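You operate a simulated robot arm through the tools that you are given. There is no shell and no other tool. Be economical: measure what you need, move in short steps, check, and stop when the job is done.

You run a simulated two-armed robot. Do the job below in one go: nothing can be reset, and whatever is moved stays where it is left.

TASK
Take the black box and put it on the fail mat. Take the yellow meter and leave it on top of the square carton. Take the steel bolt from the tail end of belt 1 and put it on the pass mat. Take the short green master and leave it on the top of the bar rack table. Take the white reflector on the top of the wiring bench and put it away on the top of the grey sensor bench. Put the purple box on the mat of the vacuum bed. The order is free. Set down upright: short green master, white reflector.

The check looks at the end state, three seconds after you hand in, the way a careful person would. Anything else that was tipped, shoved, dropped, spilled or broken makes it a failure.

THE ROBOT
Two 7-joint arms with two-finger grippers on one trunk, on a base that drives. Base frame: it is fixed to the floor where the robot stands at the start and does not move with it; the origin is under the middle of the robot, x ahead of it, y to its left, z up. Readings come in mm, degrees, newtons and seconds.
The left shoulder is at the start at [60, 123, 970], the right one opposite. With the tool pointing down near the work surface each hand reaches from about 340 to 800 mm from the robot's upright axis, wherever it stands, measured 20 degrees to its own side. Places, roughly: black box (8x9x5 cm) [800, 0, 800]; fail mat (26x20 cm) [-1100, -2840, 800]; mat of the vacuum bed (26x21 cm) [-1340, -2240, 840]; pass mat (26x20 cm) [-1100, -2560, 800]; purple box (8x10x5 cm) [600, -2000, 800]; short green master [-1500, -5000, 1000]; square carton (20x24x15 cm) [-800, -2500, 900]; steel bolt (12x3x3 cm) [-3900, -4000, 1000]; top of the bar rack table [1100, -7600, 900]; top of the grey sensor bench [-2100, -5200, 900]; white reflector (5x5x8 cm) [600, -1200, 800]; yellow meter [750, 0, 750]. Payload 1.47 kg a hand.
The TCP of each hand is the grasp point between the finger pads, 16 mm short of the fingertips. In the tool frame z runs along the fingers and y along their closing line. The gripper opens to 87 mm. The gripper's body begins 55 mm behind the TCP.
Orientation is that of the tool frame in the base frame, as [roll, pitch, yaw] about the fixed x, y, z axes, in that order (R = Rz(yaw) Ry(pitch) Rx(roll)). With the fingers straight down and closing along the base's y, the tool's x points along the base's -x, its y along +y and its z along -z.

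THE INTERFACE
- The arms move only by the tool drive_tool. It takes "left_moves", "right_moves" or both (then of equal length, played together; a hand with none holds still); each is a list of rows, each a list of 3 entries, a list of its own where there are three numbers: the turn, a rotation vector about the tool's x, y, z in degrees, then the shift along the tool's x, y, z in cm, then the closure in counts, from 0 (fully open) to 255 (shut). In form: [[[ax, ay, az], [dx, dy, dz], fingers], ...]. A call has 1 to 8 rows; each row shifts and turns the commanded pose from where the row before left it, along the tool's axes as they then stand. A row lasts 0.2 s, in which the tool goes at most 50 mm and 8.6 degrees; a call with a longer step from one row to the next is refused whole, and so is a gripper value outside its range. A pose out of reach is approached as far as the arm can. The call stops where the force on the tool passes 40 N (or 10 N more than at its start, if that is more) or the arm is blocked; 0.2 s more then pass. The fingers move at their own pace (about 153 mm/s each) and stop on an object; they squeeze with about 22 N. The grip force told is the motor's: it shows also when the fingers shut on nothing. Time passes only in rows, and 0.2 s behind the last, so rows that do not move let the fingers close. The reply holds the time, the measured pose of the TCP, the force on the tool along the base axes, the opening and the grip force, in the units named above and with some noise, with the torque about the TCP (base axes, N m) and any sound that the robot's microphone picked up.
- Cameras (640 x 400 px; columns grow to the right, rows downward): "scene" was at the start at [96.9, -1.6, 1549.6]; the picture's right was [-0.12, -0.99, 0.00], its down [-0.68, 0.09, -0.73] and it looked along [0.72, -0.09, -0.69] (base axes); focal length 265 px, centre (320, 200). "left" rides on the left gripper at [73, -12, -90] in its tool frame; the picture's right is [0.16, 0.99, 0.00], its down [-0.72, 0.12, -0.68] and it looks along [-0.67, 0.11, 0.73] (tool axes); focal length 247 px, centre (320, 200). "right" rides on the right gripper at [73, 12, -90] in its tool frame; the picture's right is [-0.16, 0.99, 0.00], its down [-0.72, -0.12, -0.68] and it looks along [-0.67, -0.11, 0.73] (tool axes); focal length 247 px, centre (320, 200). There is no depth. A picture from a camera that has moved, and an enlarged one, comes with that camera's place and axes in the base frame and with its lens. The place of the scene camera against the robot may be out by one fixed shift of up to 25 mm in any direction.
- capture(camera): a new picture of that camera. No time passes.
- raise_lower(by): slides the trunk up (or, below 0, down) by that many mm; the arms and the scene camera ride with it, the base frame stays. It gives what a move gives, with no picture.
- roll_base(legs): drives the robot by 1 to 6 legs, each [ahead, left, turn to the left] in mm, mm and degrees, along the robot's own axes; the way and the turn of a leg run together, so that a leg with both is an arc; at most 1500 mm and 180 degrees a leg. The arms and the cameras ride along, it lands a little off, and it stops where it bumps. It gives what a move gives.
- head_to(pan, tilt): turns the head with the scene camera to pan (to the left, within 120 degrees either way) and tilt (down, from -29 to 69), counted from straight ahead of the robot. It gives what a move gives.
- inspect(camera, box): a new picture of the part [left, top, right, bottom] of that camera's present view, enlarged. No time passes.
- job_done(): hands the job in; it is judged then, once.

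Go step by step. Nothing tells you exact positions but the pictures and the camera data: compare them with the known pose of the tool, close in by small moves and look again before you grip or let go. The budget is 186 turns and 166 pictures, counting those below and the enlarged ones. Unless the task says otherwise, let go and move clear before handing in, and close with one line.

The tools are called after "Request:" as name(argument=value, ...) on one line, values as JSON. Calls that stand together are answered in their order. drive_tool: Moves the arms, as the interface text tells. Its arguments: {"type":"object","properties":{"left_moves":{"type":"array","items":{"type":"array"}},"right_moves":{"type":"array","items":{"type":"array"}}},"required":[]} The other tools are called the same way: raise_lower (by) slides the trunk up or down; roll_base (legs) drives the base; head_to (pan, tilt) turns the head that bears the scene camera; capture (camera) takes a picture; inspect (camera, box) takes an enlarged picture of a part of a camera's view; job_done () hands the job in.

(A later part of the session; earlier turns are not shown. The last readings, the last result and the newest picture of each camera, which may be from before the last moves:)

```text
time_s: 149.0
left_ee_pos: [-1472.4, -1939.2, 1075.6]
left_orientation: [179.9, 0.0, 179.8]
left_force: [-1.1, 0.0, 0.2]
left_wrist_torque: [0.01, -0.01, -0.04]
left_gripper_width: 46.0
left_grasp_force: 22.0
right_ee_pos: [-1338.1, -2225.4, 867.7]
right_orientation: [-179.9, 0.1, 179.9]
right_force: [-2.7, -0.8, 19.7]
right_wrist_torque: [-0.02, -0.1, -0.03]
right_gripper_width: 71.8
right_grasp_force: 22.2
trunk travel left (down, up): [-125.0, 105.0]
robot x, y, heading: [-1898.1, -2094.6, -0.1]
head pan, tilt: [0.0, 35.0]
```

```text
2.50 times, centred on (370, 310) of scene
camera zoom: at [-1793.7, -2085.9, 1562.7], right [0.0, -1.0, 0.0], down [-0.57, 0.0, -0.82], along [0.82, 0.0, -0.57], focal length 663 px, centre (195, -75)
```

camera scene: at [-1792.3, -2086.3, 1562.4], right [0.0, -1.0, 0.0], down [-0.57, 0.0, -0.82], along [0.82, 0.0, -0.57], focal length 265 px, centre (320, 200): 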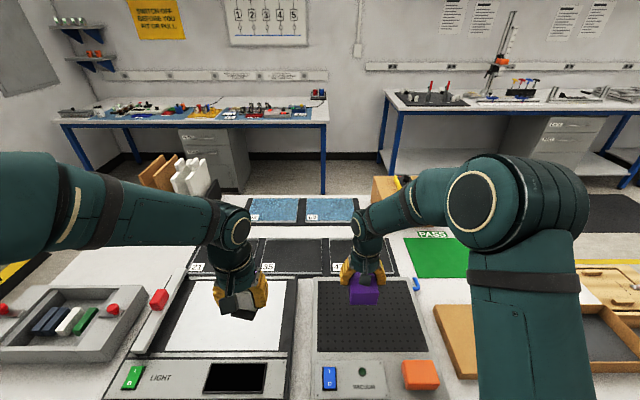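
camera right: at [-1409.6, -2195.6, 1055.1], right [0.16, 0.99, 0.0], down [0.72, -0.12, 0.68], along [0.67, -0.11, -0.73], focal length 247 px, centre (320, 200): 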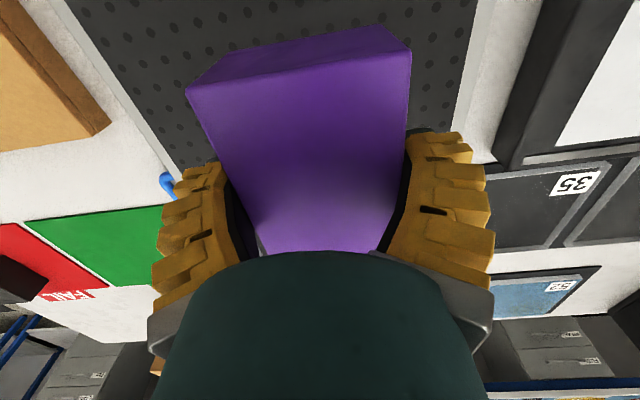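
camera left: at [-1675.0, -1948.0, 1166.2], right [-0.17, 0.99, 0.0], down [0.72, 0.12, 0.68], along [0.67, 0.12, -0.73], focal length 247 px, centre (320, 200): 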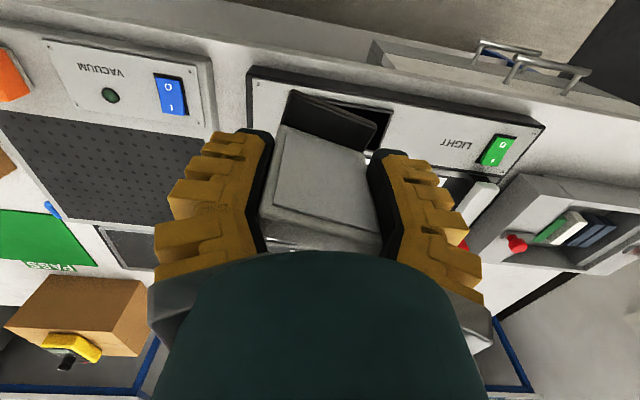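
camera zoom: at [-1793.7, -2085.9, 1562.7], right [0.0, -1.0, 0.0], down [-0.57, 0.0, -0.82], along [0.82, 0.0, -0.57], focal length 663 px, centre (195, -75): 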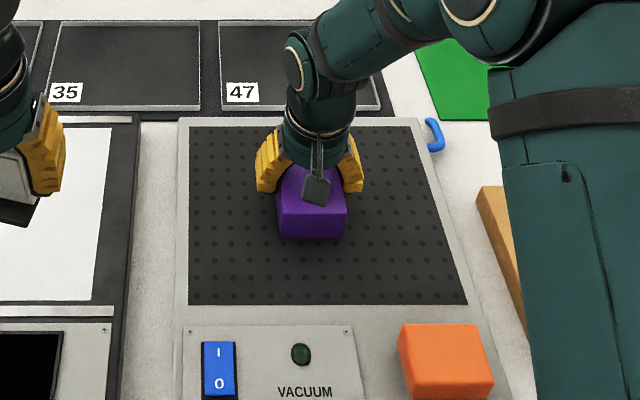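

The purple box is in contact on the perforated mat, well inside it. I'll release and rise.

Request:
drive_tool(right_moves=[[[0, 0, 0], [0, 0, -0.2], 255], [[0, 0, 0], [0, 0, 0], 200], [[0, 0, 0], [0, 0, 0], 0], [[0, 0, 0], [0, 0, 0], 0], [[0, 0, 0], [0, 0, -1], 0], [[0, 0, 0], [0, 0, -4], 0], [[0, 0, 0], [0, 0, -4.5], 0], [[0, 0, 0], [0, 0, -4.5], 0]])

Request:
drive_tool(right_moves=[[[0, 0, 0], [3, 0, -4], 0], [[0, 0, 0], [4.5, 0, -1], 0], [[0, 0, 0], [4.8, 0, 0], 0], [[0, 0, 0], [4, 0, 0], 0]])

Request:
capture(camera="scene")

```text
time_s: 150.8
left_ee_pos: [-1471.3, -1939.3, 1074.7]
left_orientation: [180.0, 0.0, 179.9]
left_force: [-0.2, -0.4, -1.9]
left_wrist_torque: [-0.02, -0.03, 0.03]
left_gripper_width: 45.6
left_grasp_force: 22.3
right_ee_pos: [-1338.7, -2226.3, 1007.5]
right_orientation: [179.9, -0.1, 179.9]
right_force: [-0.3, 0.0, -0.9]
right_wrist_torque: [-0.04, -0.01, 0.0]
right_gripper_width: 87.2
right_grasp_force: 0.0
trunk travel left (down, up): [-125.0, 105.0]
robot x, y, heading: [-1897.9, -2090.6, 0.0]
head pan, tilt: [0.0, 35.0]
```

```text
time_s: 151.8
left_ee_pos: [-1470.4, -1940.1, 1075.6]
left_orientation: [-180.0, 0.0, 179.9]
left_force: [-0.8, 0.9, -1.3]
left_wrist_torque: [-0.03, -0.01, -0.07]
left_gripper_width: 45.6
left_grasp_force: 21.8
right_ee_pos: [-1500.6, -2225.4, 1058.2]
right_orientation: [-180.0, 0.0, 180.0]
right_force: [-0.1, -0.6, 0.5]
right_wrist_torque: [0.03, -0.05, -0.02]
right_gripper_width: 87.1
right_grasp_force: 0.0
trunk travel left (down, up): [-125.0, 105.0]
robot x, y, heading: [-1896.8, -2096.2, 0.0]
head pan, tilt: [0.0, 35.0]
```

```text
110 pictures are left
camera scene: at [-1792.5, -2086.4, 1562.3], right [0.0, -1.0, 0.0], down [-0.57, 0.0, -0.82], along [0.82, 0.0, -0.57], focal length 265 px, centre (320, 200)
```

scene: 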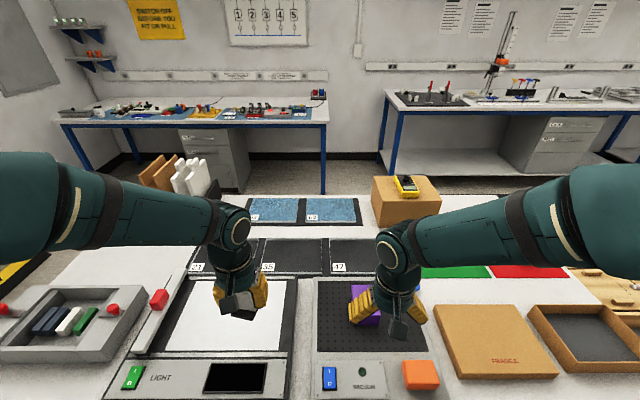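

The purple box is done. I'll back off and turn right to look toward the sensor bench and the green master.

Request:
roll_base(legs=[[-350, 0, 0], [0, 0, -90]])

Request:
head_to(pan=0, tilt=20)

Request:
capture(camera="scene")

```text
time_s: 157.9
left_ee_pos: [-2091.4, -2520.3, 1074.5]
left_orientation: [-179.9, 0.0, 89.6]
left_force: [-0.3, 0.8, -0.2]
left_wrist_torque: [-0.02, 0.01, -0.02]
left_gripper_width: 45.7
left_grasp_force: 21.9
right_ee_pos: [-2377.2, -2488.4, 1059.1]
right_orientation: [180.0, -0.1, 89.7]
right_force: [0.9, 0.8, 0.7]
right_wrist_torque: [0.02, 0.0, 0.02]
right_gripper_width: 87.0
right_grasp_force: 0.0
trunk travel left (down, up): [-125.0, 105.0]
robot x, y, heading: [-2245.9, -2097.7, -90.2]
head pan, tilt: [0.0, 35.0]
```

```text
time_s: 158.7
left_ee_pos: [-2092.3, -2518.9, 1076.1]
left_orientation: [180.0, 0.0, 89.7]
left_force: [-0.4, 0.4, -0.7]
left_wrist_torque: [-0.01, -0.01, 0.02]
left_gripper_width: 45.6
left_grasp_force: 21.8
right_ee_pos: [-2378.4, -2488.8, 1058.5]
right_orientation: [-180.0, -0.1, 89.8]
right_force: [-0.2, -0.7, 0.7]
right_wrist_torque: [-0.02, -0.02, 0.0]
right_gripper_width: 87.2
right_grasp_force: 0.0
trunk travel left (down, up): [-125.0, 105.0]
robot x, y, heading: [-2246.0, -2093.6, -90.5]
head pan, tilt: [0.0, 20.0]
```

```text
109 pictures are left
camera scene: at [-2240.7, -2188.8, 1586.1], right [-1.0, 0.0, 0.0], down [0.0, 0.34, -0.94], along [0.0, -0.94, -0.34], focal length 265 px, centre (320, 200)
```

scene: 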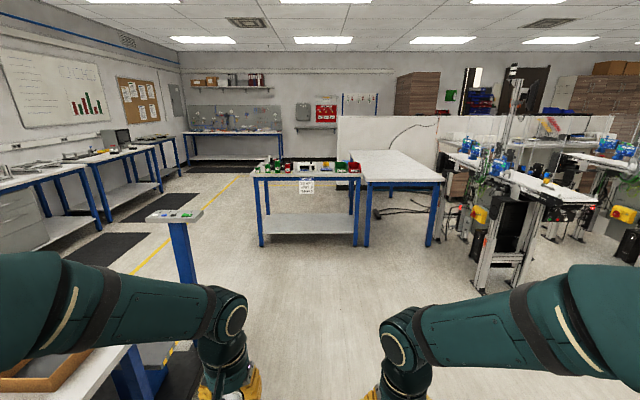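

Request:
inspect(camera="scene", box=[130, 120, 290, 230])

Request:
inspect(camera="scene", box=[240, 130, 380, 220])

Request:
inspect(camera="scene", box=[420, 80, 640, 250])

```text
3.64 times, centred on (210, 175) of scene
camera zoom: at [-2240.7, -2188.8, 1586.1], right [-1.0, 0.0, 0.0], down [0.0, 0.34, -0.94], along [0.0, -0.94, -0.34], focal length 964 px, centre (720, 291)
```

zoom: 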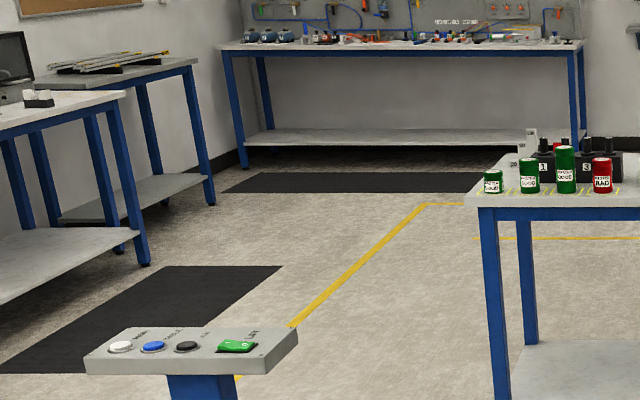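

```text
4.44 times, centred on (310, 175) of scene
camera zoom: at [-2240.7, -2188.8, 1586.1], right [-1.0, 0.0, 0.0], down [0.0, 0.34, -0.94], along [0.0, -0.94, -0.34], focal length 1178 px, centre (364, 311)
```

zoom: 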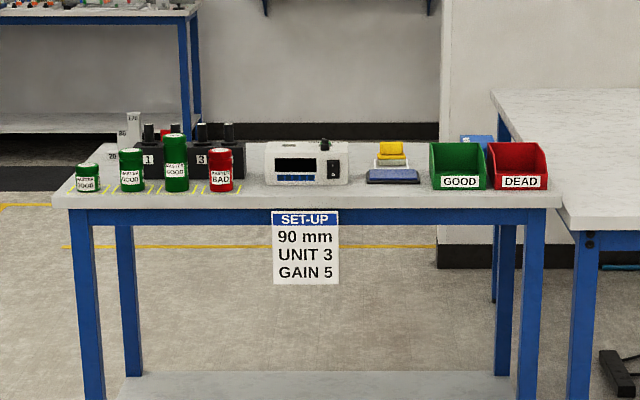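

```text
2.35 times, centred on (530, 165) of scene
camera zoom: at [-2240.7, -2188.8, 1586.1], right [-1.0, 0.0, 0.0], down [0.0, 0.34, -0.94], along [0.0, -0.94, -0.34], focal length 624 px, centre (-174, 282)
```

zoom: 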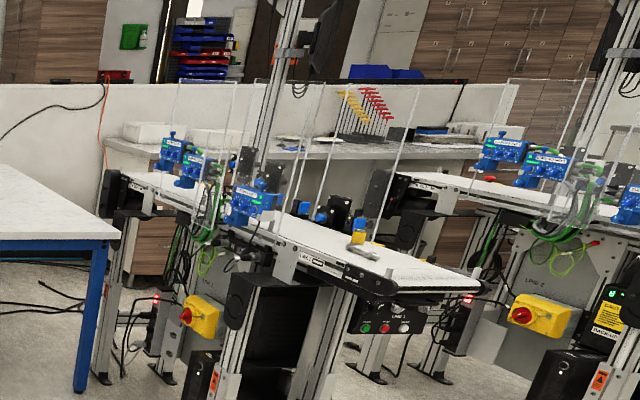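

Table ahead is the grey sensor bench, with the masters on it (the short green one leftmost) and the belts off to the right. I'll drive up to it.

Request:
roll_base(legs=[[1200, 0, 0.4], [1050, 0, 0], [0, 430, 0]])

Request:
head_to(pan=0, tilt=35)

Request:
capture(camera="scene")

```text
time_s: 173.6
left_ee_pos: [-1654.8, -4750.1, 1074.8]
left_orientation: [180.0, 0.0, 90.6]
left_force: [-0.4, 0.2, -0.6]
left_wrist_torque: [-0.02, 0.0, -0.03]
left_gripper_width: 45.7
left_grasp_force: 22.2
right_ee_pos: [-1939.8, -4724.1, 1057.6]
right_orientation: [180.0, 0.0, 90.6]
right_force: [0.2, 0.1, 1.0]
right_wrist_torque: [0.02, 0.03, 0.0]
right_gripper_width: 86.9
right_grasp_force: 0.1
trunk travel left (down, up): [-125.0, 105.0]
robot x, y, heading: [-1810.1, -4326.6, -89.2]
head pan, tilt: [0.0, 20.0]
```

```text
time_s: 174.4
left_ee_pos: [-1654.2, -4750.5, 1075.5]
left_orientation: [-180.0, 0.0, 90.6]
left_force: [0.2, -0.4, -0.2]
left_wrist_torque: [0.01, 0.0, 0.0]
left_gripper_width: 45.9
left_grasp_force: 21.7
right_ee_pos: [-1940.9, -4723.2, 1058.2]
right_orientation: [179.9, -0.1, 90.7]
right_force: [0.1, 1.0, 0.0]
right_wrist_torque: [0.03, 0.0, 0.01]
right_gripper_width: 86.7
right_grasp_force: 0.1
trunk travel left (down, up): [-125.0, 105.0]
robot x, y, heading: [-1814.5, -4327.7, -89.3]
head pan, tilt: [0.0, 35.0]
```

```text
105 pictures are left
camera scene: at [-1808.1, -4417.1, 1562.3], right [-1.0, -0.01, 0.0], down [-0.01, 0.57, -0.82], along [0.01, -0.82, -0.57], focal length 265 px, centre (320, 200)
```

scene: 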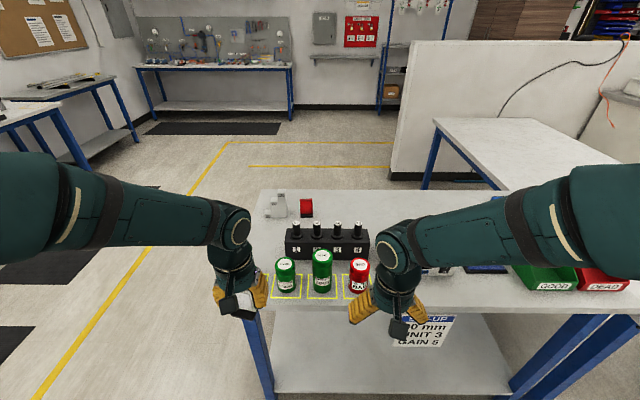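

My hands hide parts of the bench. I'll spread them outward for a clear view.

Request:
drive_tool(left_moves=[[[0, 0, 0], [0, 4.5, -1], 255], [[0, 0, 0], [0, 4.5, 0], 255], [[0, 0, 0], [0, 4.5, 0], 255], [[0, 0, 0], [0, 3, 0], 255]], right_moves=[[[0, 0, 0], [0, -4.5, -1], 0], [[0, 0, 0], [0, -4.5, 0], 0], [[0, 0, 0], [0, -4.5, 0], 0], [[0, 0, 0], [0, -4.5, 0], 0]])

Request:
capture(camera="scene")

Request:
inspect(camera="scene", box=[220, 180, 420, 320])

```text
time_s: 175.4
left_ee_pos: [-1488.9, -4748.7, 1085.7]
left_orientation: [-179.9, 0.0, 90.6]
left_force: [1.2, 0.3, -0.1]
left_wrist_torque: [-0.01, 0.0, 0.0]
left_gripper_width: 45.9
left_grasp_force: 21.4
right_ee_pos: [-2120.1, -4724.9, 1068.6]
right_orientation: [180.0, 0.0, 90.7]
right_force: [0.1, 0.7, -0.5]
right_wrist_torque: [-0.01, 0.01, -0.01]
right_gripper_width: 87.1
right_grasp_force: 0.1
trunk travel left (down, up): [-125.0, 105.0]
robot x, y, heading: [-1814.7, -4325.7, -89.4]
head pan, tilt: [0.0, 35.0]
```

```text
104 pictures are left
camera scene: at [-1808.5, -4417.3, 1562.3], right [-1.0, -0.01, 0.0], down [-0.01, 0.57, -0.82], along [0.01, -0.82, -0.57], focal length 265 px, centre (320, 200)
```

scene: 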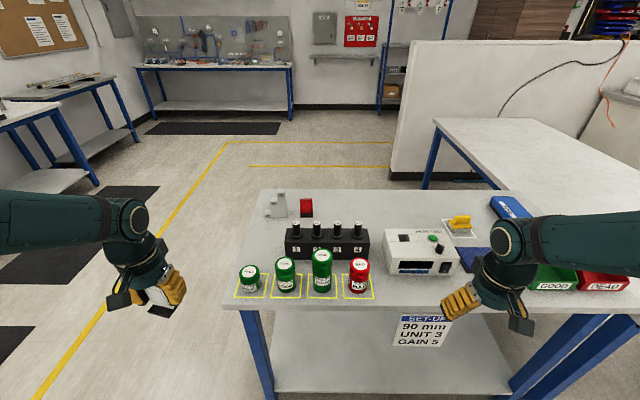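

```text
2.86 times, centred on (320, 250) of scene
camera zoom: at [-1808.5, -4417.3, 1562.3], right [-1.0, -0.01, 0.0], down [-0.01, 0.57, -0.82], along [0.01, -0.82, -0.57], focal length 758 px, centre (320, 57)
```

zoom: 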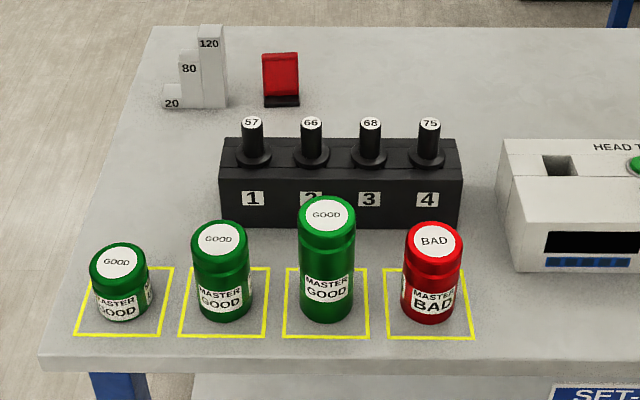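

Free space for the reflector: the front strip before the "HEAD TEST" box, around [-2040,-4922]. I'll shift right, roll in and bring the reflector over it.

Request:
roll_base(legs=[[0, -390, 0], [150, 0, -0.6]])

Request:
drive_tool(left_moves=[[[0, 0, 0], [0, -4.5, 0], 255], [[0, 0, 0], [0, -4.5, 0], 255], [[0, 0, 0], [0, -4.5, 0], 255], [[0, 0, 0], [0, -2.5, 0], 255]])

Request:
capture(camera="scene")

Request:
capture(camera="left")

```text
time_s: 180.3
left_ee_pos: [-1878.6, -4907.7, 1083.1]
left_orientation: [-179.9, -0.1, 90.0]
left_force: [-0.9, -1.4, 0.3]
left_wrist_torque: [0.04, 0.0, -0.03]
left_gripper_width: 46.0
left_grasp_force: 21.5
right_ee_pos: [-2510.3, -4877.6, 1066.6]
right_orientation: [180.0, -0.1, 90.0]
right_force: [1.3, -0.4, 0.1]
right_wrist_torque: [0.06, 0.01, 0.05]
right_gripper_width: 87.0
right_grasp_force: 0.1
trunk travel left (down, up): [-125.0, 105.0]
robot x, y, heading: [-2202.1, -4483.2, -90.0]
head pan, tilt: [0.0, 35.0]
```

```text
time_s: 181.3
left_ee_pos: [-2038.4, -4906.4, 1083.4]
left_orientation: [180.0, -0.1, 90.0]
left_force: [0.6, -0.8, -0.8]
left_wrist_torque: [-0.01, 0.02, 0.04]
left_gripper_width: 45.9
left_grasp_force: 21.6
right_ee_pos: [-2510.3, -4875.9, 1068.3]
right_orientation: [-179.9, 0.0, 90.1]
right_force: [0.7, 0.1, 0.1]
right_wrist_torque: [-0.01, -0.02, 0.02]
right_gripper_width: 87.2
right_grasp_force: 0.1
trunk travel left (down, up): [-125.0, 105.0]
robot x, y, heading: [-2200.8, -4481.9, -89.9]
head pan, tilt: [0.0, 35.0]
```

```text
102 pictures are left
camera scene: at [-2195.1, -4571.5, 1562.3], right [-1.0, 0.0, 0.0], down [0.0, 0.57, -0.82], along [0.0, -0.82, -0.57], focal length 265 px, centre (320, 200)
```

scene: 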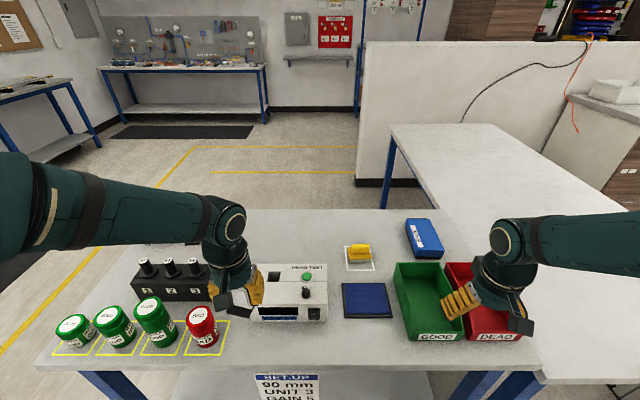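

```text
101 pictures are left
camera left: at [-2050.6, -4833.7, 1174.9], right [0.99, 0.16, 0.0], down [0.12, -0.72, 0.68], along [0.11, -0.67, -0.73], focal length 247 px, centre (320, 200)
```

left: 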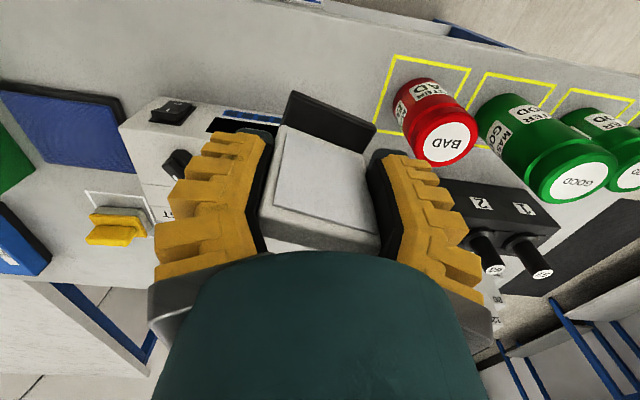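

The spot is right: base will have about 35 mm to both the bench edge and the box. I'll lower to just above the surface and check.

Request:
drive_tool(left_moves=[[[0, 0, 0], [-1, -0.7, 3.5], 255], [[0, 0, 0], [0, 0, 4], 255], [[0, 0, 0], [0, 0, 3], 255], [[0, 0, 0], [0, 0, 1.5], 255], [[0, 0, 0], [0, 0, 0], 255]])

Request:
inspect(camera="scene", box=[160, 240, 360, 380])

Request:
capture(camera="left")

```text
time_s: 182.5
left_ee_pos: [-2044.8, -4916.3, 963.7]
left_orientation: [180.0, 0.0, 90.0]
left_force: [-0.1, 0.2, -0.9]
left_wrist_torque: [0.01, -0.01, -0.01]
left_gripper_width: 45.8
left_grasp_force: 22.2
right_ee_pos: [-2511.9, -4875.8, 1067.8]
right_orientation: [180.0, -0.1, 90.0]
right_force: [0.1, 0.3, -0.5]
right_wrist_torque: [0.01, 0.04, 0.01]
right_gripper_width: 87.1
right_grasp_force: 0.1
trunk travel left (down, up): [-125.0, 105.0]
robot x, y, heading: [-2200.1, -4480.8, -89.9]
head pan, tilt: [0.0, 35.0]
```

```text
2.86 times, centred on (260, 310) of scene
camera zoom: at [-2194.9, -4571.4, 1562.3], right [-1.0, 0.0, 0.0], down [0.0, 0.57, -0.82], along [0.0, -0.82, -0.57], focal length 758 px, centre (491, -114)
```

zoom: 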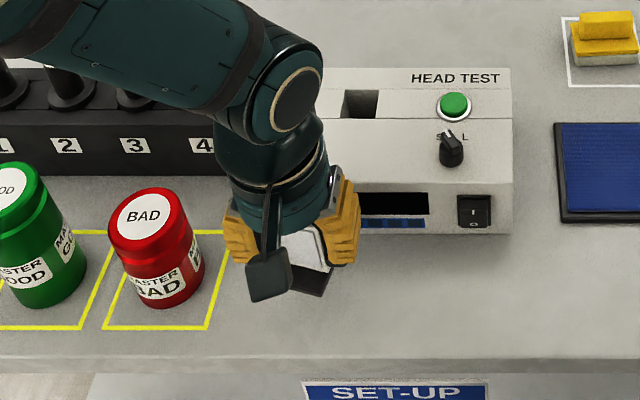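

```text
99 pictures are left
camera left: at [-2056.9, -4843.7, 1054.4], right [0.99, 0.16, 0.0], down [0.12, -0.72, 0.68], along [0.11, -0.67, -0.73], focal length 247 px, centre (320, 200)
```

left: 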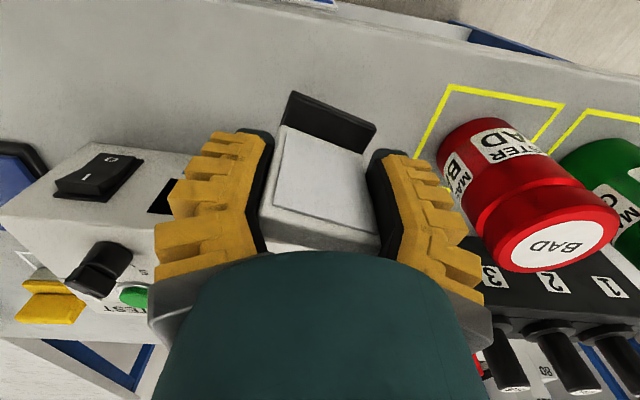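

The left finger would open close to the BAD master, so I'll shift 30 mm right first, then lower to contact.

Request:
drive_tool(left_moves=[[[0, 0, 0], [0, -3, 0], 255], [[0, 0, 0], [0, 0, 1.2], 255], [[0, 0, 0], [0, 0, 0.6], 255], [[0, 0, 0], [0, 0, 0.5], 255], [[0, 0, 0], [0, 0, 0.4], 255], [[0, 0, 0], [0, 0, 0.4], 255], [[0, 0, 0], [0, 0, 0.3], 255], [[0, 0, 0], [0, 0, 0], 255]])

Request:
inspect(camera="scene", box=[160, 240, 360, 380])

```text
time_s: 184.3
left_ee_pos: [-2074.9, -4916.6, 930.5]
left_orientation: [180.0, -0.1, 89.9]
left_force: [0.6, -0.1, -0.9]
left_wrist_torque: [-0.01, 0.04, 0.01]
left_gripper_width: 45.9
left_grasp_force: 22.3
right_ee_pos: [-2509.9, -4875.5, 1068.0]
right_orientation: [180.0, -0.2, 90.1]
right_force: [0.9, 0.4, 0.8]
right_wrist_torque: [0.01, 0.04, 0.01]
right_gripper_width: 87.1
right_grasp_force: 0.2
trunk travel left (down, up): [-125.0, 105.0]
robot x, y, heading: [-2204.2, -4480.2, -90.1]
head pan, tilt: [0.0, 35.0]
```

```text
2.86 times, centred on (260, 310) of scene
camera zoom: at [-2194.9, -4571.4, 1562.3], right [-1.0, 0.0, 0.0], down [0.0, 0.57, -0.82], along [0.0, -0.82, -0.57], focal length 758 px, centre (491, -114)
```

zoom: 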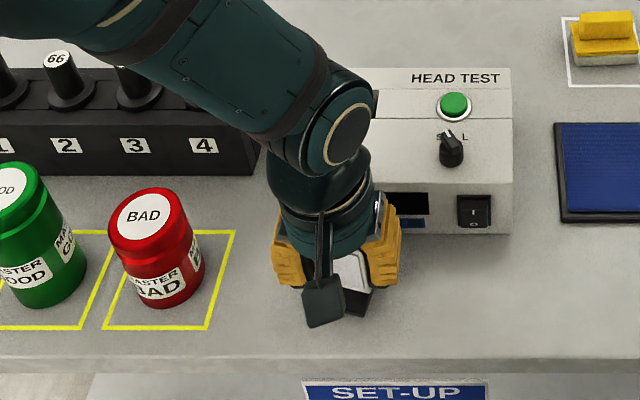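

No contact yet at TCP z=930, so I'll continue down in small steps.

Request:
drive_tool(left_moves=[[[0, 0, 0], [0, 0, 0.4], 255], [[0, 0, 0], [0, 0, 0.4], 255], [[0, 0, 0], [0, 0, 0.3], 255], [[0, 0, 0], [0, 0, 0.3], 255], [[0, 0, 0], [0, 0, 0], 255]])

```text
time_s: 185.5
left_ee_pos: [-2076.0, -4915.8, 917.3]
left_orientation: [-179.9, 0.2, 90.0]
left_force: [4.1, -4.4, 32.2]
left_wrist_torque: [-0.04, -0.07, 0.0]
left_gripper_width: 48.4
left_grasp_force: 22.1
right_ee_pos: [-2509.6, -4876.3, 1069.5]
right_orientation: [180.0, 0.0, 90.0]
right_force: [-0.5, -0.4, 0.5]
right_wrist_torque: [0.01, 0.03, -0.02]
right_gripper_width: 87.1
right_grasp_force: 0.1
trunk travel left (down, up): [-125.0, 105.0]
robot x, y, heading: [-2198.8, -4481.7, -90.5]
head pan, tilt: [0.0, 35.0]
```

It's in firm contact (the bench top is at about 866). I'll ease up, release and rise.

Request:
drive_tool(left_moves=[[[0, 0, 0], [0, 0, -0.3], 255], [[0, 0, 0], [0, 0, 0], 150], [[0, 0, 0], [0, 0, 0], 60], [[0, 0, 0], [0, 0, 0], 60], [[0, 0, 0], [0, 0, -2], 60], [[0, 0, 0], [0, 0, -4.5], 60], [[0, 0, 0], [0, 0, -4.5], 60], [[0, 0, 0], [0, 0, -4.5], 0]])

Request:
capture(camera="left")

Request:
inspect(camera="scene", box=[160, 240, 360, 380])

```text
time_s: 187.3
left_ee_pos: [-2074.7, -4915.4, 1073.7]
left_orientation: [-180.0, -0.1, 90.0]
left_force: [0.0, -0.6, 0.2]
left_wrist_torque: [-0.05, -0.05, -0.01]
left_gripper_width: 86.8
left_grasp_force: 0.0
right_ee_pos: [-2511.2, -4876.3, 1068.1]
right_orientation: [179.9, 0.0, 90.0]
right_force: [-0.1, 0.4, 0.2]
right_wrist_torque: [0.01, -0.02, -0.02]
right_gripper_width: 87.3
right_grasp_force: 0.0
trunk travel left (down, up): [-125.0, 105.0]
robot x, y, heading: [-2195.6, -4482.1, -90.1]
head pan, tilt: [0.0, 35.0]
```

```text
97 pictures are left
camera left: at [-2086.9, -4843.1, 1165.5], right [0.99, 0.16, 0.0], down [0.12, -0.72, 0.68], along [0.11, -0.67, -0.73], focal length 247 px, centre (320, 200)
```

left: 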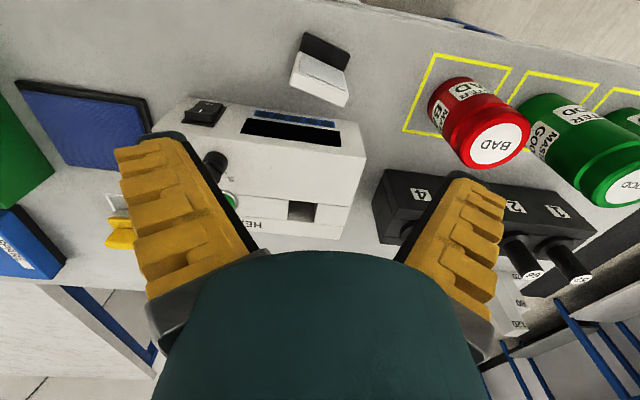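

```text
2.86 times, centred on (260, 310) of scene
camera zoom: at [-2194.7, -4570.4, 1562.4], right [-1.0, 0.0, 0.0], down [0.0, 0.57, -0.82], along [0.0, -0.82, -0.57], focal length 758 px, centre (491, -114)
```

zoom: 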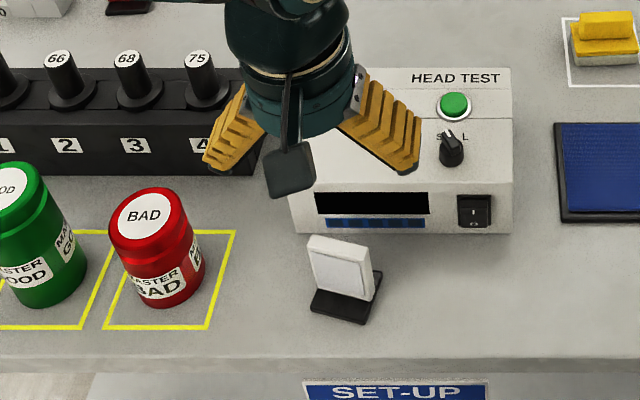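

The reflector stands upright on the sensor bench. I'll strafe left so the left hand comes over the short green master at about [-1590,-4936].

Request:
roll_base(legs=[[0, 480, 0]])

Request:
drive_tool(left_moves=[[[0, 0, 0], [-1, 0, 3], 0], [[0, 0, 0], [-1, 0, 3], 0], [[0, 0, 0], [0, 0, 0], 0]])

Request:
capture(camera="left")

```text
time_s: 192.0
left_ee_pos: [-1597.1, -4917.1, 1073.9]
left_orientation: [180.0, -0.1, 89.9]
left_force: [0.3, -0.1, -0.3]
left_wrist_torque: [0.02, -0.05, 0.0]
left_gripper_width: 87.1
left_grasp_force: 0.0
right_ee_pos: [-2031.9, -4877.6, 1066.1]
right_orientation: [180.0, -0.1, 90.0]
right_force: [0.2, 0.5, -0.3]
right_wrist_torque: [0.01, 0.02, 0.03]
right_gripper_width: 86.9
right_grasp_force: 0.1
trunk travel left (down, up): [-125.0, 105.0]
robot x, y, heading: [-1724.1, -4483.7, -90.2]
head pan, tilt: [0.0, 35.0]
```

```text
time_s: 192.8
left_ee_pos: [-1598.2, -4937.4, 1013.7]
left_orientation: [-180.0, 0.0, 89.8]
left_force: [0.2, -0.7, -0.1]
left_wrist_torque: [0.02, 0.0, 0.01]
left_gripper_width: 87.1
left_grasp_force: 0.0
right_ee_pos: [-2032.2, -4876.6, 1068.3]
right_orientation: [179.9, 0.0, 90.0]
right_force: [-0.1, -0.8, -0.4]
right_wrist_torque: [0.02, -0.02, -0.03]
right_gripper_width: 87.0
right_grasp_force: 0.1
trunk travel left (down, up): [-125.0, 105.0]
robot x, y, heading: [-1725.8, -4479.8, -90.1]
head pan, tilt: [0.0, 35.0]
```

```text
95 pictures are left
camera left: at [-1610.1, -4863.9, 1105.0], right [0.99, 0.16, 0.0], down [0.12, -0.72, 0.68], along [0.11, -0.67, -0.73], focal length 247 px, centre (320, 200)
```

left: 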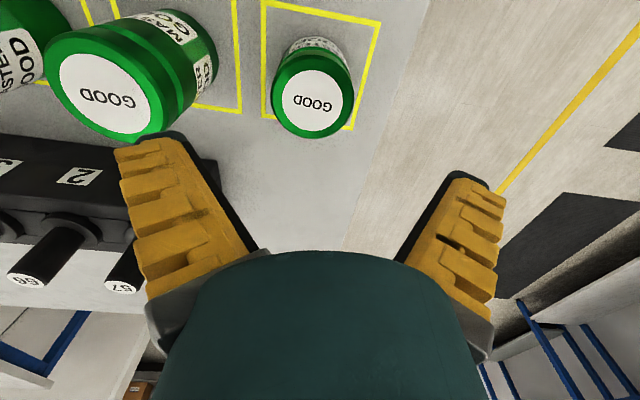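

The short master's centre is about 8 mm to the right and 6 mm nearer. I'll correct, lower and check again.

Request:
drive_tool(left_moves=[[[0, 0, 0], [0.6, -0.75, 2], 0], [[0, 0, 0], [0, 0, 3], 0], [[0, 0, 0], [0, 0, 1], 0], [[0, 0, 0], [0, 0, 0], 0]])

Request:
capture(camera="left")

```text
time_s: 193.8
left_ee_pos: [-1604.0, -4930.8, 953.9]
left_orientation: [-179.9, -0.1, 90.0]
left_force: [0.7, 0.0, -0.1]
left_wrist_torque: [0.0, -0.01, 0.02]
left_gripper_width: 87.1
left_grasp_force: 0.1
right_ee_pos: [-2032.4, -4875.8, 1068.0]
right_orientation: [180.0, -0.1, 90.0]
right_force: [-0.6, -0.2, -0.2]
right_wrist_torque: [0.0, -0.02, 0.0]
right_gripper_width: 87.1
right_grasp_force: 0.0
trunk travel left (down, up): [-125.0, 105.0]
robot x, y, heading: [-1722.3, -4482.5, -89.9]
head pan, tilt: [0.0, 35.0]
```

```text
94 pictures are left
camera left: at [-1616.5, -4858.0, 1045.0], right [0.99, 0.16, 0.0], down [0.12, -0.72, 0.68], along [0.11, -0.67, -0.73], focal length 247 px, centre (320, 200)
```

left: 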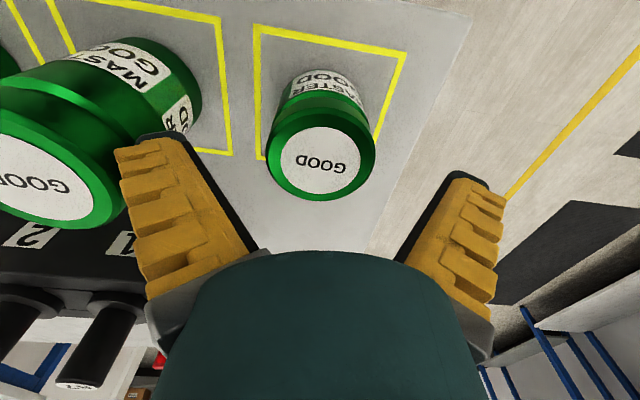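

The master is about 51 mm across and 80 mm tall, and almost centred. I'll descend and grip it.

Request:
drive_tool(left_moves=[[[0, 0, 0], [0.7, -0.2, 1], 0], [[0, 0, 0], [0, 0, 2], 0], [[0, 0, 0], [0, 0, 1.8], 0], [[0, 0, 0], [0, 0, 0], 0], [[0, 0, 0], [0, 0, 0], 255], [[0, 0, 0], [0, 0, 0], 255], [[0, 0, 0], [0, 0, 0], 255]])

Request:
capture(camera="left")

```text
time_s: 195.4
left_ee_pos: [-1605.9, -4923.3, 906.0]
left_orientation: [179.9, -0.1, 89.9]
left_force: [1.2, 0.6, 0.6]
left_wrist_torque: [0.13, -0.02, -0.01]
left_gripper_width: 59.6
left_grasp_force: 21.7
right_ee_pos: [-2032.6, -4876.4, 1067.2]
right_orientation: [-180.0, 0.0, 90.1]
right_force: [0.1, -0.4, 0.5]
right_wrist_torque: [0.02, -0.05, -0.02]
right_gripper_width: 87.0
right_grasp_force: 0.0
trunk travel left (down, up): [-125.0, 105.0]
robot x, y, heading: [-1722.7, -4485.0, -90.2]
head pan, tilt: [0.0, 35.0]
```

```text
93 pictures are left
camera left: at [-1618.7, -4851.1, 997.0], right [0.99, 0.16, 0.0], down [0.12, -0.72, 0.68], along [0.11, -0.67, -0.73], focal length 247 px, centre (320, 200)
```

left: 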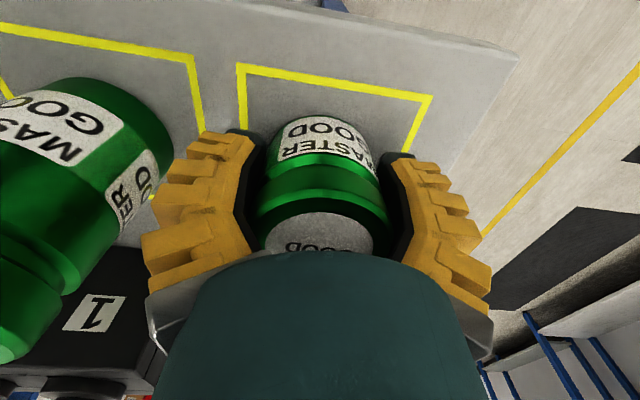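

The master is gripped. I'll lift straight up and check, then head for belt 1.

Request:
drive_tool(left_moves=[[[0, 0, 0], [0, 0, -1], 255], [[0, 0, 0], [0, 0, -3], 255], [[0, 0, 0], [0, 0, -4.5], 255], [[0, 0, 0], [0, 0, -4.5], 255], [[0, 0, 0], [0, 0, -4.5], 255], [[0, 0, 0], [2, 0, 0], 255]])

Request:
capture(camera="left")

Request:
roll_base(legs=[[-350, 0, 0], [0, -800, 0]])

Request:
head_to(pan=-60, tilt=22)

Request:
capture(camera="scene")

```text
time_s: 196.8
left_ee_pos: [-1606.5, -4903.5, 1081.4]
left_orientation: [-180.0, 0.0, 90.0]
left_force: [-0.4, -0.2, -1.8]
left_wrist_torque: [0.03, 0.01, 0.0]
left_gripper_width: 59.4
left_grasp_force: 22.0
right_ee_pos: [-2031.2, -4876.3, 1068.2]
right_orientation: [-179.9, 0.0, 89.9]
right_force: [-0.4, -0.7, -0.5]
right_wrist_torque: [0.0, 0.0, -0.02]
right_gripper_width: 87.0
right_grasp_force: 0.1
trunk travel left (down, up): [-125.0, 105.0]
robot x, y, heading: [-1722.3, -4479.1, -90.4]
head pan, tilt: [0.0, 35.0]
```

```text
92 pictures are left
camera left: at [-1618.6, -4830.7, 1172.2], right [0.99, 0.16, 0.0], down [0.11, -0.72, 0.68], along [0.11, -0.67, -0.73], focal length 247 px, centre (320, 200)
```

left: 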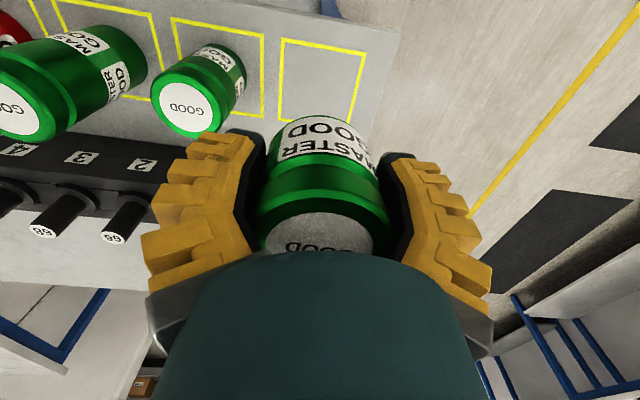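

```text
time_s: 206.0
left_ee_pos: [-2399.1, -4555.1, 1081.4]
left_orientation: [-180.0, -0.1, 89.8]
left_force: [0.0, -0.1, -2.2]
left_wrist_torque: [0.04, 0.02, -0.01]
left_gripper_width: 58.0
left_grasp_force: 21.7
right_ee_pos: [-2826.0, -4526.7, 1068.2]
right_orientation: [180.0, -0.2, 89.8]
right_force: [-0.3, -1.0, -0.9]
right_wrist_torque: [0.01, 0.01, -0.01]
right_gripper_width: 87.1
right_grasp_force: 0.1
trunk travel left (down, up): [-125.0, 105.0]
robot x, y, heading: [-2514.2, -4133.8, -90.2]
head pan, tilt: [0.0, 35.0]
```

```text
time_s: 207.3
left_ee_pos: [-2399.8, -4555.0, 1079.7]
left_orientation: [179.9, -0.1, 89.8]
left_force: [-0.4, 0.2, -2.0]
left_wrist_torque: [0.0, 0.0, -0.03]
left_gripper_width: 58.4
left_grasp_force: 22.4
right_ee_pos: [-2824.6, -4526.2, 1068.2]
right_orientation: [-180.0, -0.2, 89.9]
right_force: [0.9, -0.5, 0.0]
right_wrist_torque: [0.02, -0.02, -0.02]
right_gripper_width: 87.0
right_grasp_force: 0.1
trunk travel left (down, up): [-125.0, 105.0]
robot x, y, heading: [-2510.7, -4130.1, -90.1]
head pan, tilt: [-60.0, 22.0]
```

```text
91 pictures are left
camera scene: at [-2587.6, -4180.8, 1582.9], right [-0.5, 0.87, 0.0], down [0.33, 0.19, -0.93], along [-0.8, -0.46, -0.37], focal length 265 px, centre (320, 200)
```

scene: 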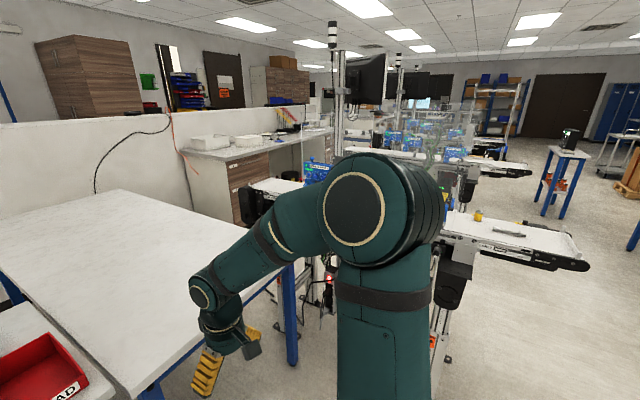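

I see the belt with the bolt lying on it to the right, near its near end. I'll zoom in.

Request:
inspect(camera="scene", box=[420, 170, 640, 300])

```text
2.91 times, centred on (530, 235) of scene
camera zoom: at [-2587.6, -4180.8, 1582.9], right [-0.5, 0.87, 0.0], down [0.33, 0.19, -0.93], along [-0.8, -0.46, -0.37], focal length 771 px, centre (-291, 98)
```

zoom: 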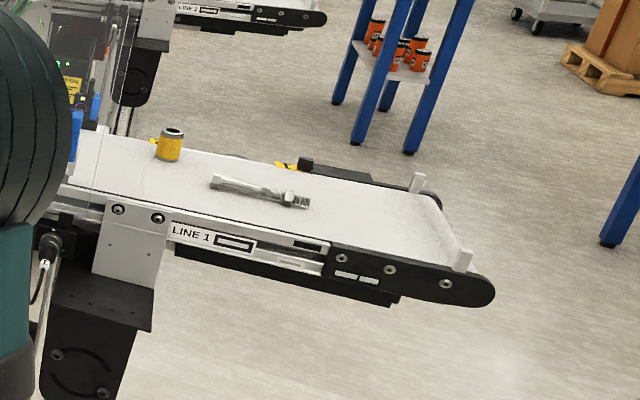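

The bolt lies along the belt near [-3950,-3950], with the belt's tail end towards +y. I'll come in from the tail end, so I back up and look sideways first.

Request:
roll_base(legs=[[-830, 0, 0]])

Request:
head_to(pan=-75, tilt=28)

Request:
capture(camera="scene")

```text
time_s: 211.8
left_ee_pos: [-2395.0, -3727.4, 1080.7]
left_orientation: [179.9, -0.1, 90.0]
left_force: [0.3, -0.9, -1.8]
left_wrist_torque: [0.0, 0.02, 0.0]
left_gripper_width: 57.9
left_grasp_force: 22.2
right_ee_pos: [-2819.9, -3701.0, 1067.6]
right_orientation: [180.0, 0.0, 90.2]
right_force: [-0.3, 0.1, 0.6]
right_wrist_torque: [-0.02, 0.03, 0.01]
right_gripper_width: 87.1
right_grasp_force: 0.0
trunk travel left (down, up): [-125.0, 105.0]
robot x, y, heading: [-2511.5, -3305.7, -90.0]
head pan, tilt: [-60.0, 22.0]
```

```text
time_s: 212.5
left_ee_pos: [-2393.9, -3727.0, 1080.4]
left_orientation: [-179.9, -0.1, 89.9]
left_force: [-0.2, 0.8, -3.0]
left_wrist_torque: [0.03, 0.02, 0.0]
left_gripper_width: 58.0
left_grasp_force: 21.7
right_ee_pos: [-2820.4, -3700.9, 1068.1]
right_orientation: [180.0, -0.1, 90.1]
right_force: [1.4, -0.7, 1.0]
right_wrist_torque: [0.02, -0.02, -0.02]
right_gripper_width: 87.1
right_grasp_force: 0.0
trunk travel left (down, up): [-125.0, 105.0]
robot x, y, heading: [-2512.8, -3306.7, -90.0]
head pan, tilt: [-75.0, 28.0]
```

```text
89 pictures are left
camera scene: at [-2593.5, -3330.3, 1573.3], right [-0.26, 0.97, 0.0], down [0.45, 0.12, -0.88], along [-0.85, -0.23, -0.47], focal length 265 px, centre (320, 200)
```

scene: 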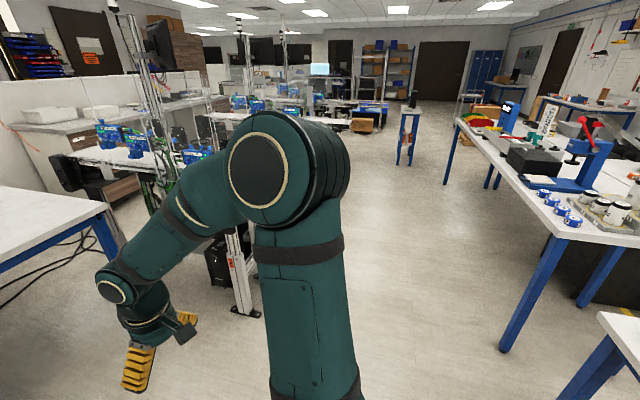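

There's a clear corridor between the belt ends and the machine table. I'll strafe right and then look ahead.

Request:
roll_base(legs=[[0, -1150, 0]])

Request:
head_to(pan=-10, tilt=30)

Request:
capture(camera="scene")

```text
time_s: 222.9
left_ee_pos: [-3545.8, -3726.3, 1081.1]
left_orientation: [-179.9, -0.1, 89.9]
left_force: [0.5, -0.1, -3.8]
left_wrist_torque: [0.01, -0.03, -0.05]
left_gripper_width: 57.7
left_grasp_force: 21.9
right_ee_pos: [-3971.4, -3698.4, 1067.6]
right_orientation: [180.0, -0.1, 90.0]
right_force: [-0.6, 0.2, -0.3]
right_wrist_torque: [-0.03, 0.01, -0.03]
right_gripper_width: 87.0
right_grasp_force: 0.1
trunk travel left (down, up): [-125.0, 105.0]
robot x, y, heading: [-3661.8, -3308.4, -90.2]
head pan, tilt: [-75.0, 28.0]
```

```text
time_s: 224.2
left_ee_pos: [-3544.6, -3726.2, 1080.3]
left_orientation: [180.0, -0.1, 89.9]
left_force: [0.1, -0.4, -2.4]
left_wrist_torque: [0.0, 0.0, 0.03]
left_gripper_width: 57.6
left_grasp_force: 22.1
right_ee_pos: [-3970.2, -3698.0, 1067.4]
right_orientation: [-180.0, 0.0, 89.8]
right_force: [-0.9, 0.2, 0.7]
right_wrist_torque: [-0.01, 0.0, 0.0]
right_gripper_width: 87.1
right_grasp_force: 0.1
trunk travel left (down, up): [-125.0, 105.0]
robot x, y, heading: [-3656.1, -3300.9, -90.1]
head pan, tilt: [-10.0, 30.0]
```

```text
88 pictures are left
camera scene: at [-3670.7, -3394.9, 1570.1], right [-0.98, 0.18, 0.0], down [0.09, 0.49, -0.87], along [-0.15, -0.85, -0.5], focal length 265 px, centre (320, 200)
```

scene: 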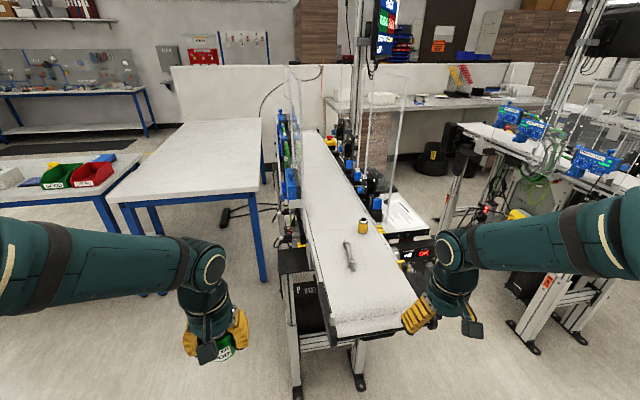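

Triangulation puts the bolt near [-3859,-3968] with the belt surface at z≈1020, so I'll raise the trunk first, then move in and bring the right hand over it.

Request:
raise_lower(by=100)

Request:
roll_base(legs=[[90, 0, 0]])

Request:
drive_tool(right_moves=[[[0, 0, 0], [-3.5, 2.7, 0], 0], [[0, 0, 0], [-3.5, 2.7, 0], 0], [[0, 0, 0], [-3.5, 2.7, 0], 0], [[0, 0, 0], [-3.5, 2.7, 0], 0], [[0, 0, 0], [0, 0, 0], 0]])

Request:
capture(camera="right")

Request:
capture(camera="scene")

```text
time_s: 225.6
left_ee_pos: [-3545.1, -3726.2, 1181.7]
left_orientation: [-179.9, -0.1, 89.9]
left_force: [-0.7, 0.2, -3.1]
left_wrist_torque: [0.02, 0.02, 0.01]
left_gripper_width: 57.3
left_grasp_force: 22.0
right_ee_pos: [-3971.1, -3698.7, 1168.1]
right_orientation: [-180.0, -0.1, 89.9]
right_force: [0.6, -0.1, -0.6]
right_wrist_torque: [0.0, 0.01, 0.03]
right_gripper_width: 86.9
right_grasp_force: 0.1
trunk travel left (down, up): [-225.0, 5.0]
robot x, y, heading: [-3659.6, -3304.7, -89.9]
head pan, tilt: [-10.0, 30.0]
```

```text
time_s: 226.7
left_ee_pos: [-3545.0, -3816.8, 1179.7]
left_orientation: [180.0, -0.1, 90.0]
left_force: [0.5, -0.1, -2.4]
left_wrist_torque: [0.02, -0.05, 0.03]
left_gripper_width: 57.4
left_grasp_force: 22.2
right_ee_pos: [-3970.2, -3788.3, 1168.0]
right_orientation: [180.0, -0.1, 90.0]
right_force: [0.4, -0.2, -0.4]
right_wrist_torque: [0.02, -0.02, -0.01]
right_gripper_width: 87.1
right_grasp_force: 0.0
trunk travel left (down, up): [-225.0, 5.0]
robot x, y, heading: [-3658.1, -3395.1, -90.0]
head pan, tilt: [-10.0, 30.0]
```

```text
time_s: 227.9
left_ee_pos: [-3545.8, -3814.5, 1181.8]
left_orientation: [179.9, -0.1, 90.0]
left_force: [-0.1, 0.7, -3.5]
left_wrist_torque: [0.0, -0.03, 0.02]
left_gripper_width: 57.6
left_grasp_force: 21.6
right_ee_pos: [-3863.1, -3927.6, 1168.4]
right_orientation: [-180.0, 0.0, 89.8]
right_force: [-0.5, -0.8, 0.2]
right_wrist_torque: [-0.01, -0.02, -0.01]
right_gripper_width: 87.1
right_grasp_force: 0.0
trunk travel left (down, up): [-225.0, 5.0]
robot x, y, heading: [-3656.7, -3392.9, -90.0]
head pan, tilt: [-10.0, 30.0]
```

```text
87 pictures are left
camera right: at [-3851.0, -3854.0, 1258.3], right [0.99, -0.16, 0.0], down [-0.12, -0.72, 0.68], along [-0.11, -0.67, -0.73], focal length 247 px, centre (320, 200)
```

right: 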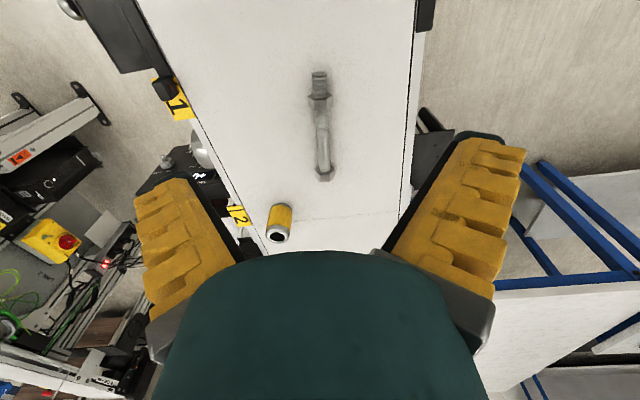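

```text
86 pictures are left
camera scene: at [-3671.6, -3483.2, 1670.2], right [-0.98, 0.18, 0.0], down [0.09, 0.49, -0.87], along [-0.15, -0.85, -0.5], focal length 265 px, centre (320, 200)
```

scene: 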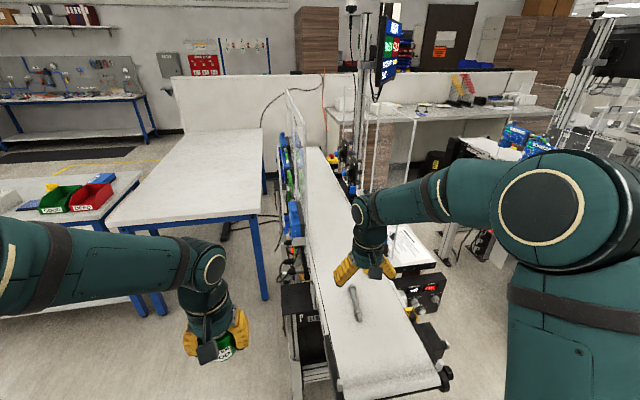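

The bolt's centre is about 51 mm further forward, rotated about 6°. I'll move over it, align and lower part way.

Request:
drive_tool(right_moves=[[[0, 0, 0], [-2.5, -0.3, 2], 0], [[0, 0, 0], [-2.6, -0.3, 2], 0], [[0, 0, 5.7], [0, 0, 2], 0], [[0, 0, 0], [0, 0, 2], 0], [[0, 0, 0], [0, 0, 0], 0]])

Request:
capture(camera="right")

```text
time_s: 229.1
left_ee_pos: [-3545.4, -3815.1, 1180.3]
left_orientation: [180.0, -0.1, 89.9]
left_force: [0.3, -0.3, -3.0]
left_wrist_torque: [-0.01, 0.02, 0.0]
left_gripper_width: 57.2
left_grasp_force: 21.8
right_ee_pos: [-3869.3, -3977.7, 1088.0]
right_orientation: [-180.0, 0.0, 84.3]
right_force: [-0.8, 0.9, -0.6]
right_wrist_torque: [0.0, -0.03, -0.02]
right_gripper_width: 87.0
right_grasp_force: 0.0
trunk travel left (down, up): [-225.0, 5.0]
robot x, y, heading: [-3661.9, -3395.8, -90.0]
head pan, tilt: [-10.0, 30.0]
```

```text
85 pictures are left
camera right: at [-3850.4, -3906.4, 1178.4], right [0.97, -0.26, 0.0], down [-0.19, -0.71, 0.68], along [-0.18, -0.66, -0.73], focal length 247 px, centre (320, 200)
```

right: 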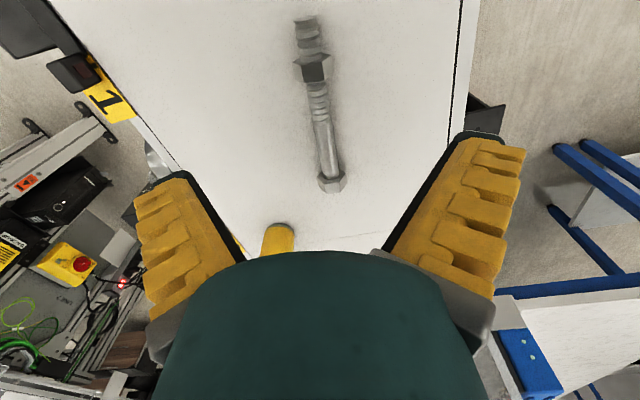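

The bolt is aligned under the hand. I'll lower with small steps at the end and grip.

Request:
drive_tool(right_moves=[[[0, 0, 0], [-0.3, 0.1, 2.5], 0], [[0, 0, 0], [0, 0, 2], 0], [[0, 0, 0], [0, 0, 1], 0], [[0, 0, 0], [0, 0, 0.4], 0], [[0, 0, 0], [0, 0, 0.3], 0], [[0, 0, 0], [0, 0, 0], 0]])

Request:
capture(camera="right")

```text
time_s: 230.5
left_ee_pos: [-3545.6, -3815.6, 1180.5]
left_orientation: [-180.0, -0.2, 89.9]
left_force: [0.2, -0.4, -2.8]
left_wrist_torque: [0.03, 0.03, 0.01]
left_gripper_width: 57.4
left_grasp_force: 22.0
right_ee_pos: [-3868.6, -3983.3, 1025.2]
right_orientation: [-180.0, -0.1, 84.2]
right_force: [-0.7, -0.7, -1.0]
right_wrist_torque: [0.02, -0.05, 0.01]
right_gripper_width: 87.2
right_grasp_force: 0.1
trunk travel left (down, up): [-225.0, 5.0]
robot x, y, heading: [-3661.2, -3397.9, -90.1]
head pan, tilt: [-10.0, 30.0]
```

```text
84 pictures are left
camera right: at [-3849.6, -3910.5, 1115.7], right [0.97, -0.26, 0.0], down [-0.19, -0.71, 0.68], along [-0.18, -0.66, -0.73], focal length 247 px, centre (320, 200)
```

right: 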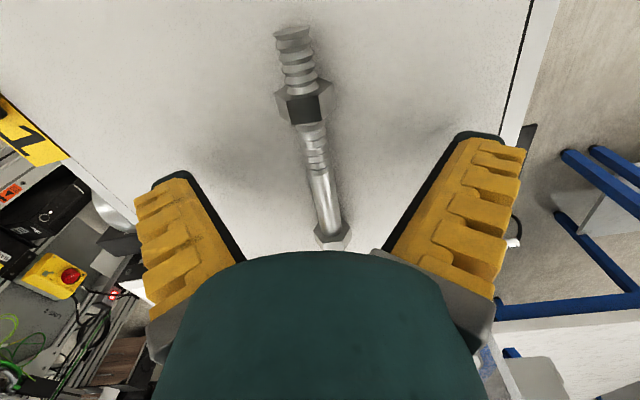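

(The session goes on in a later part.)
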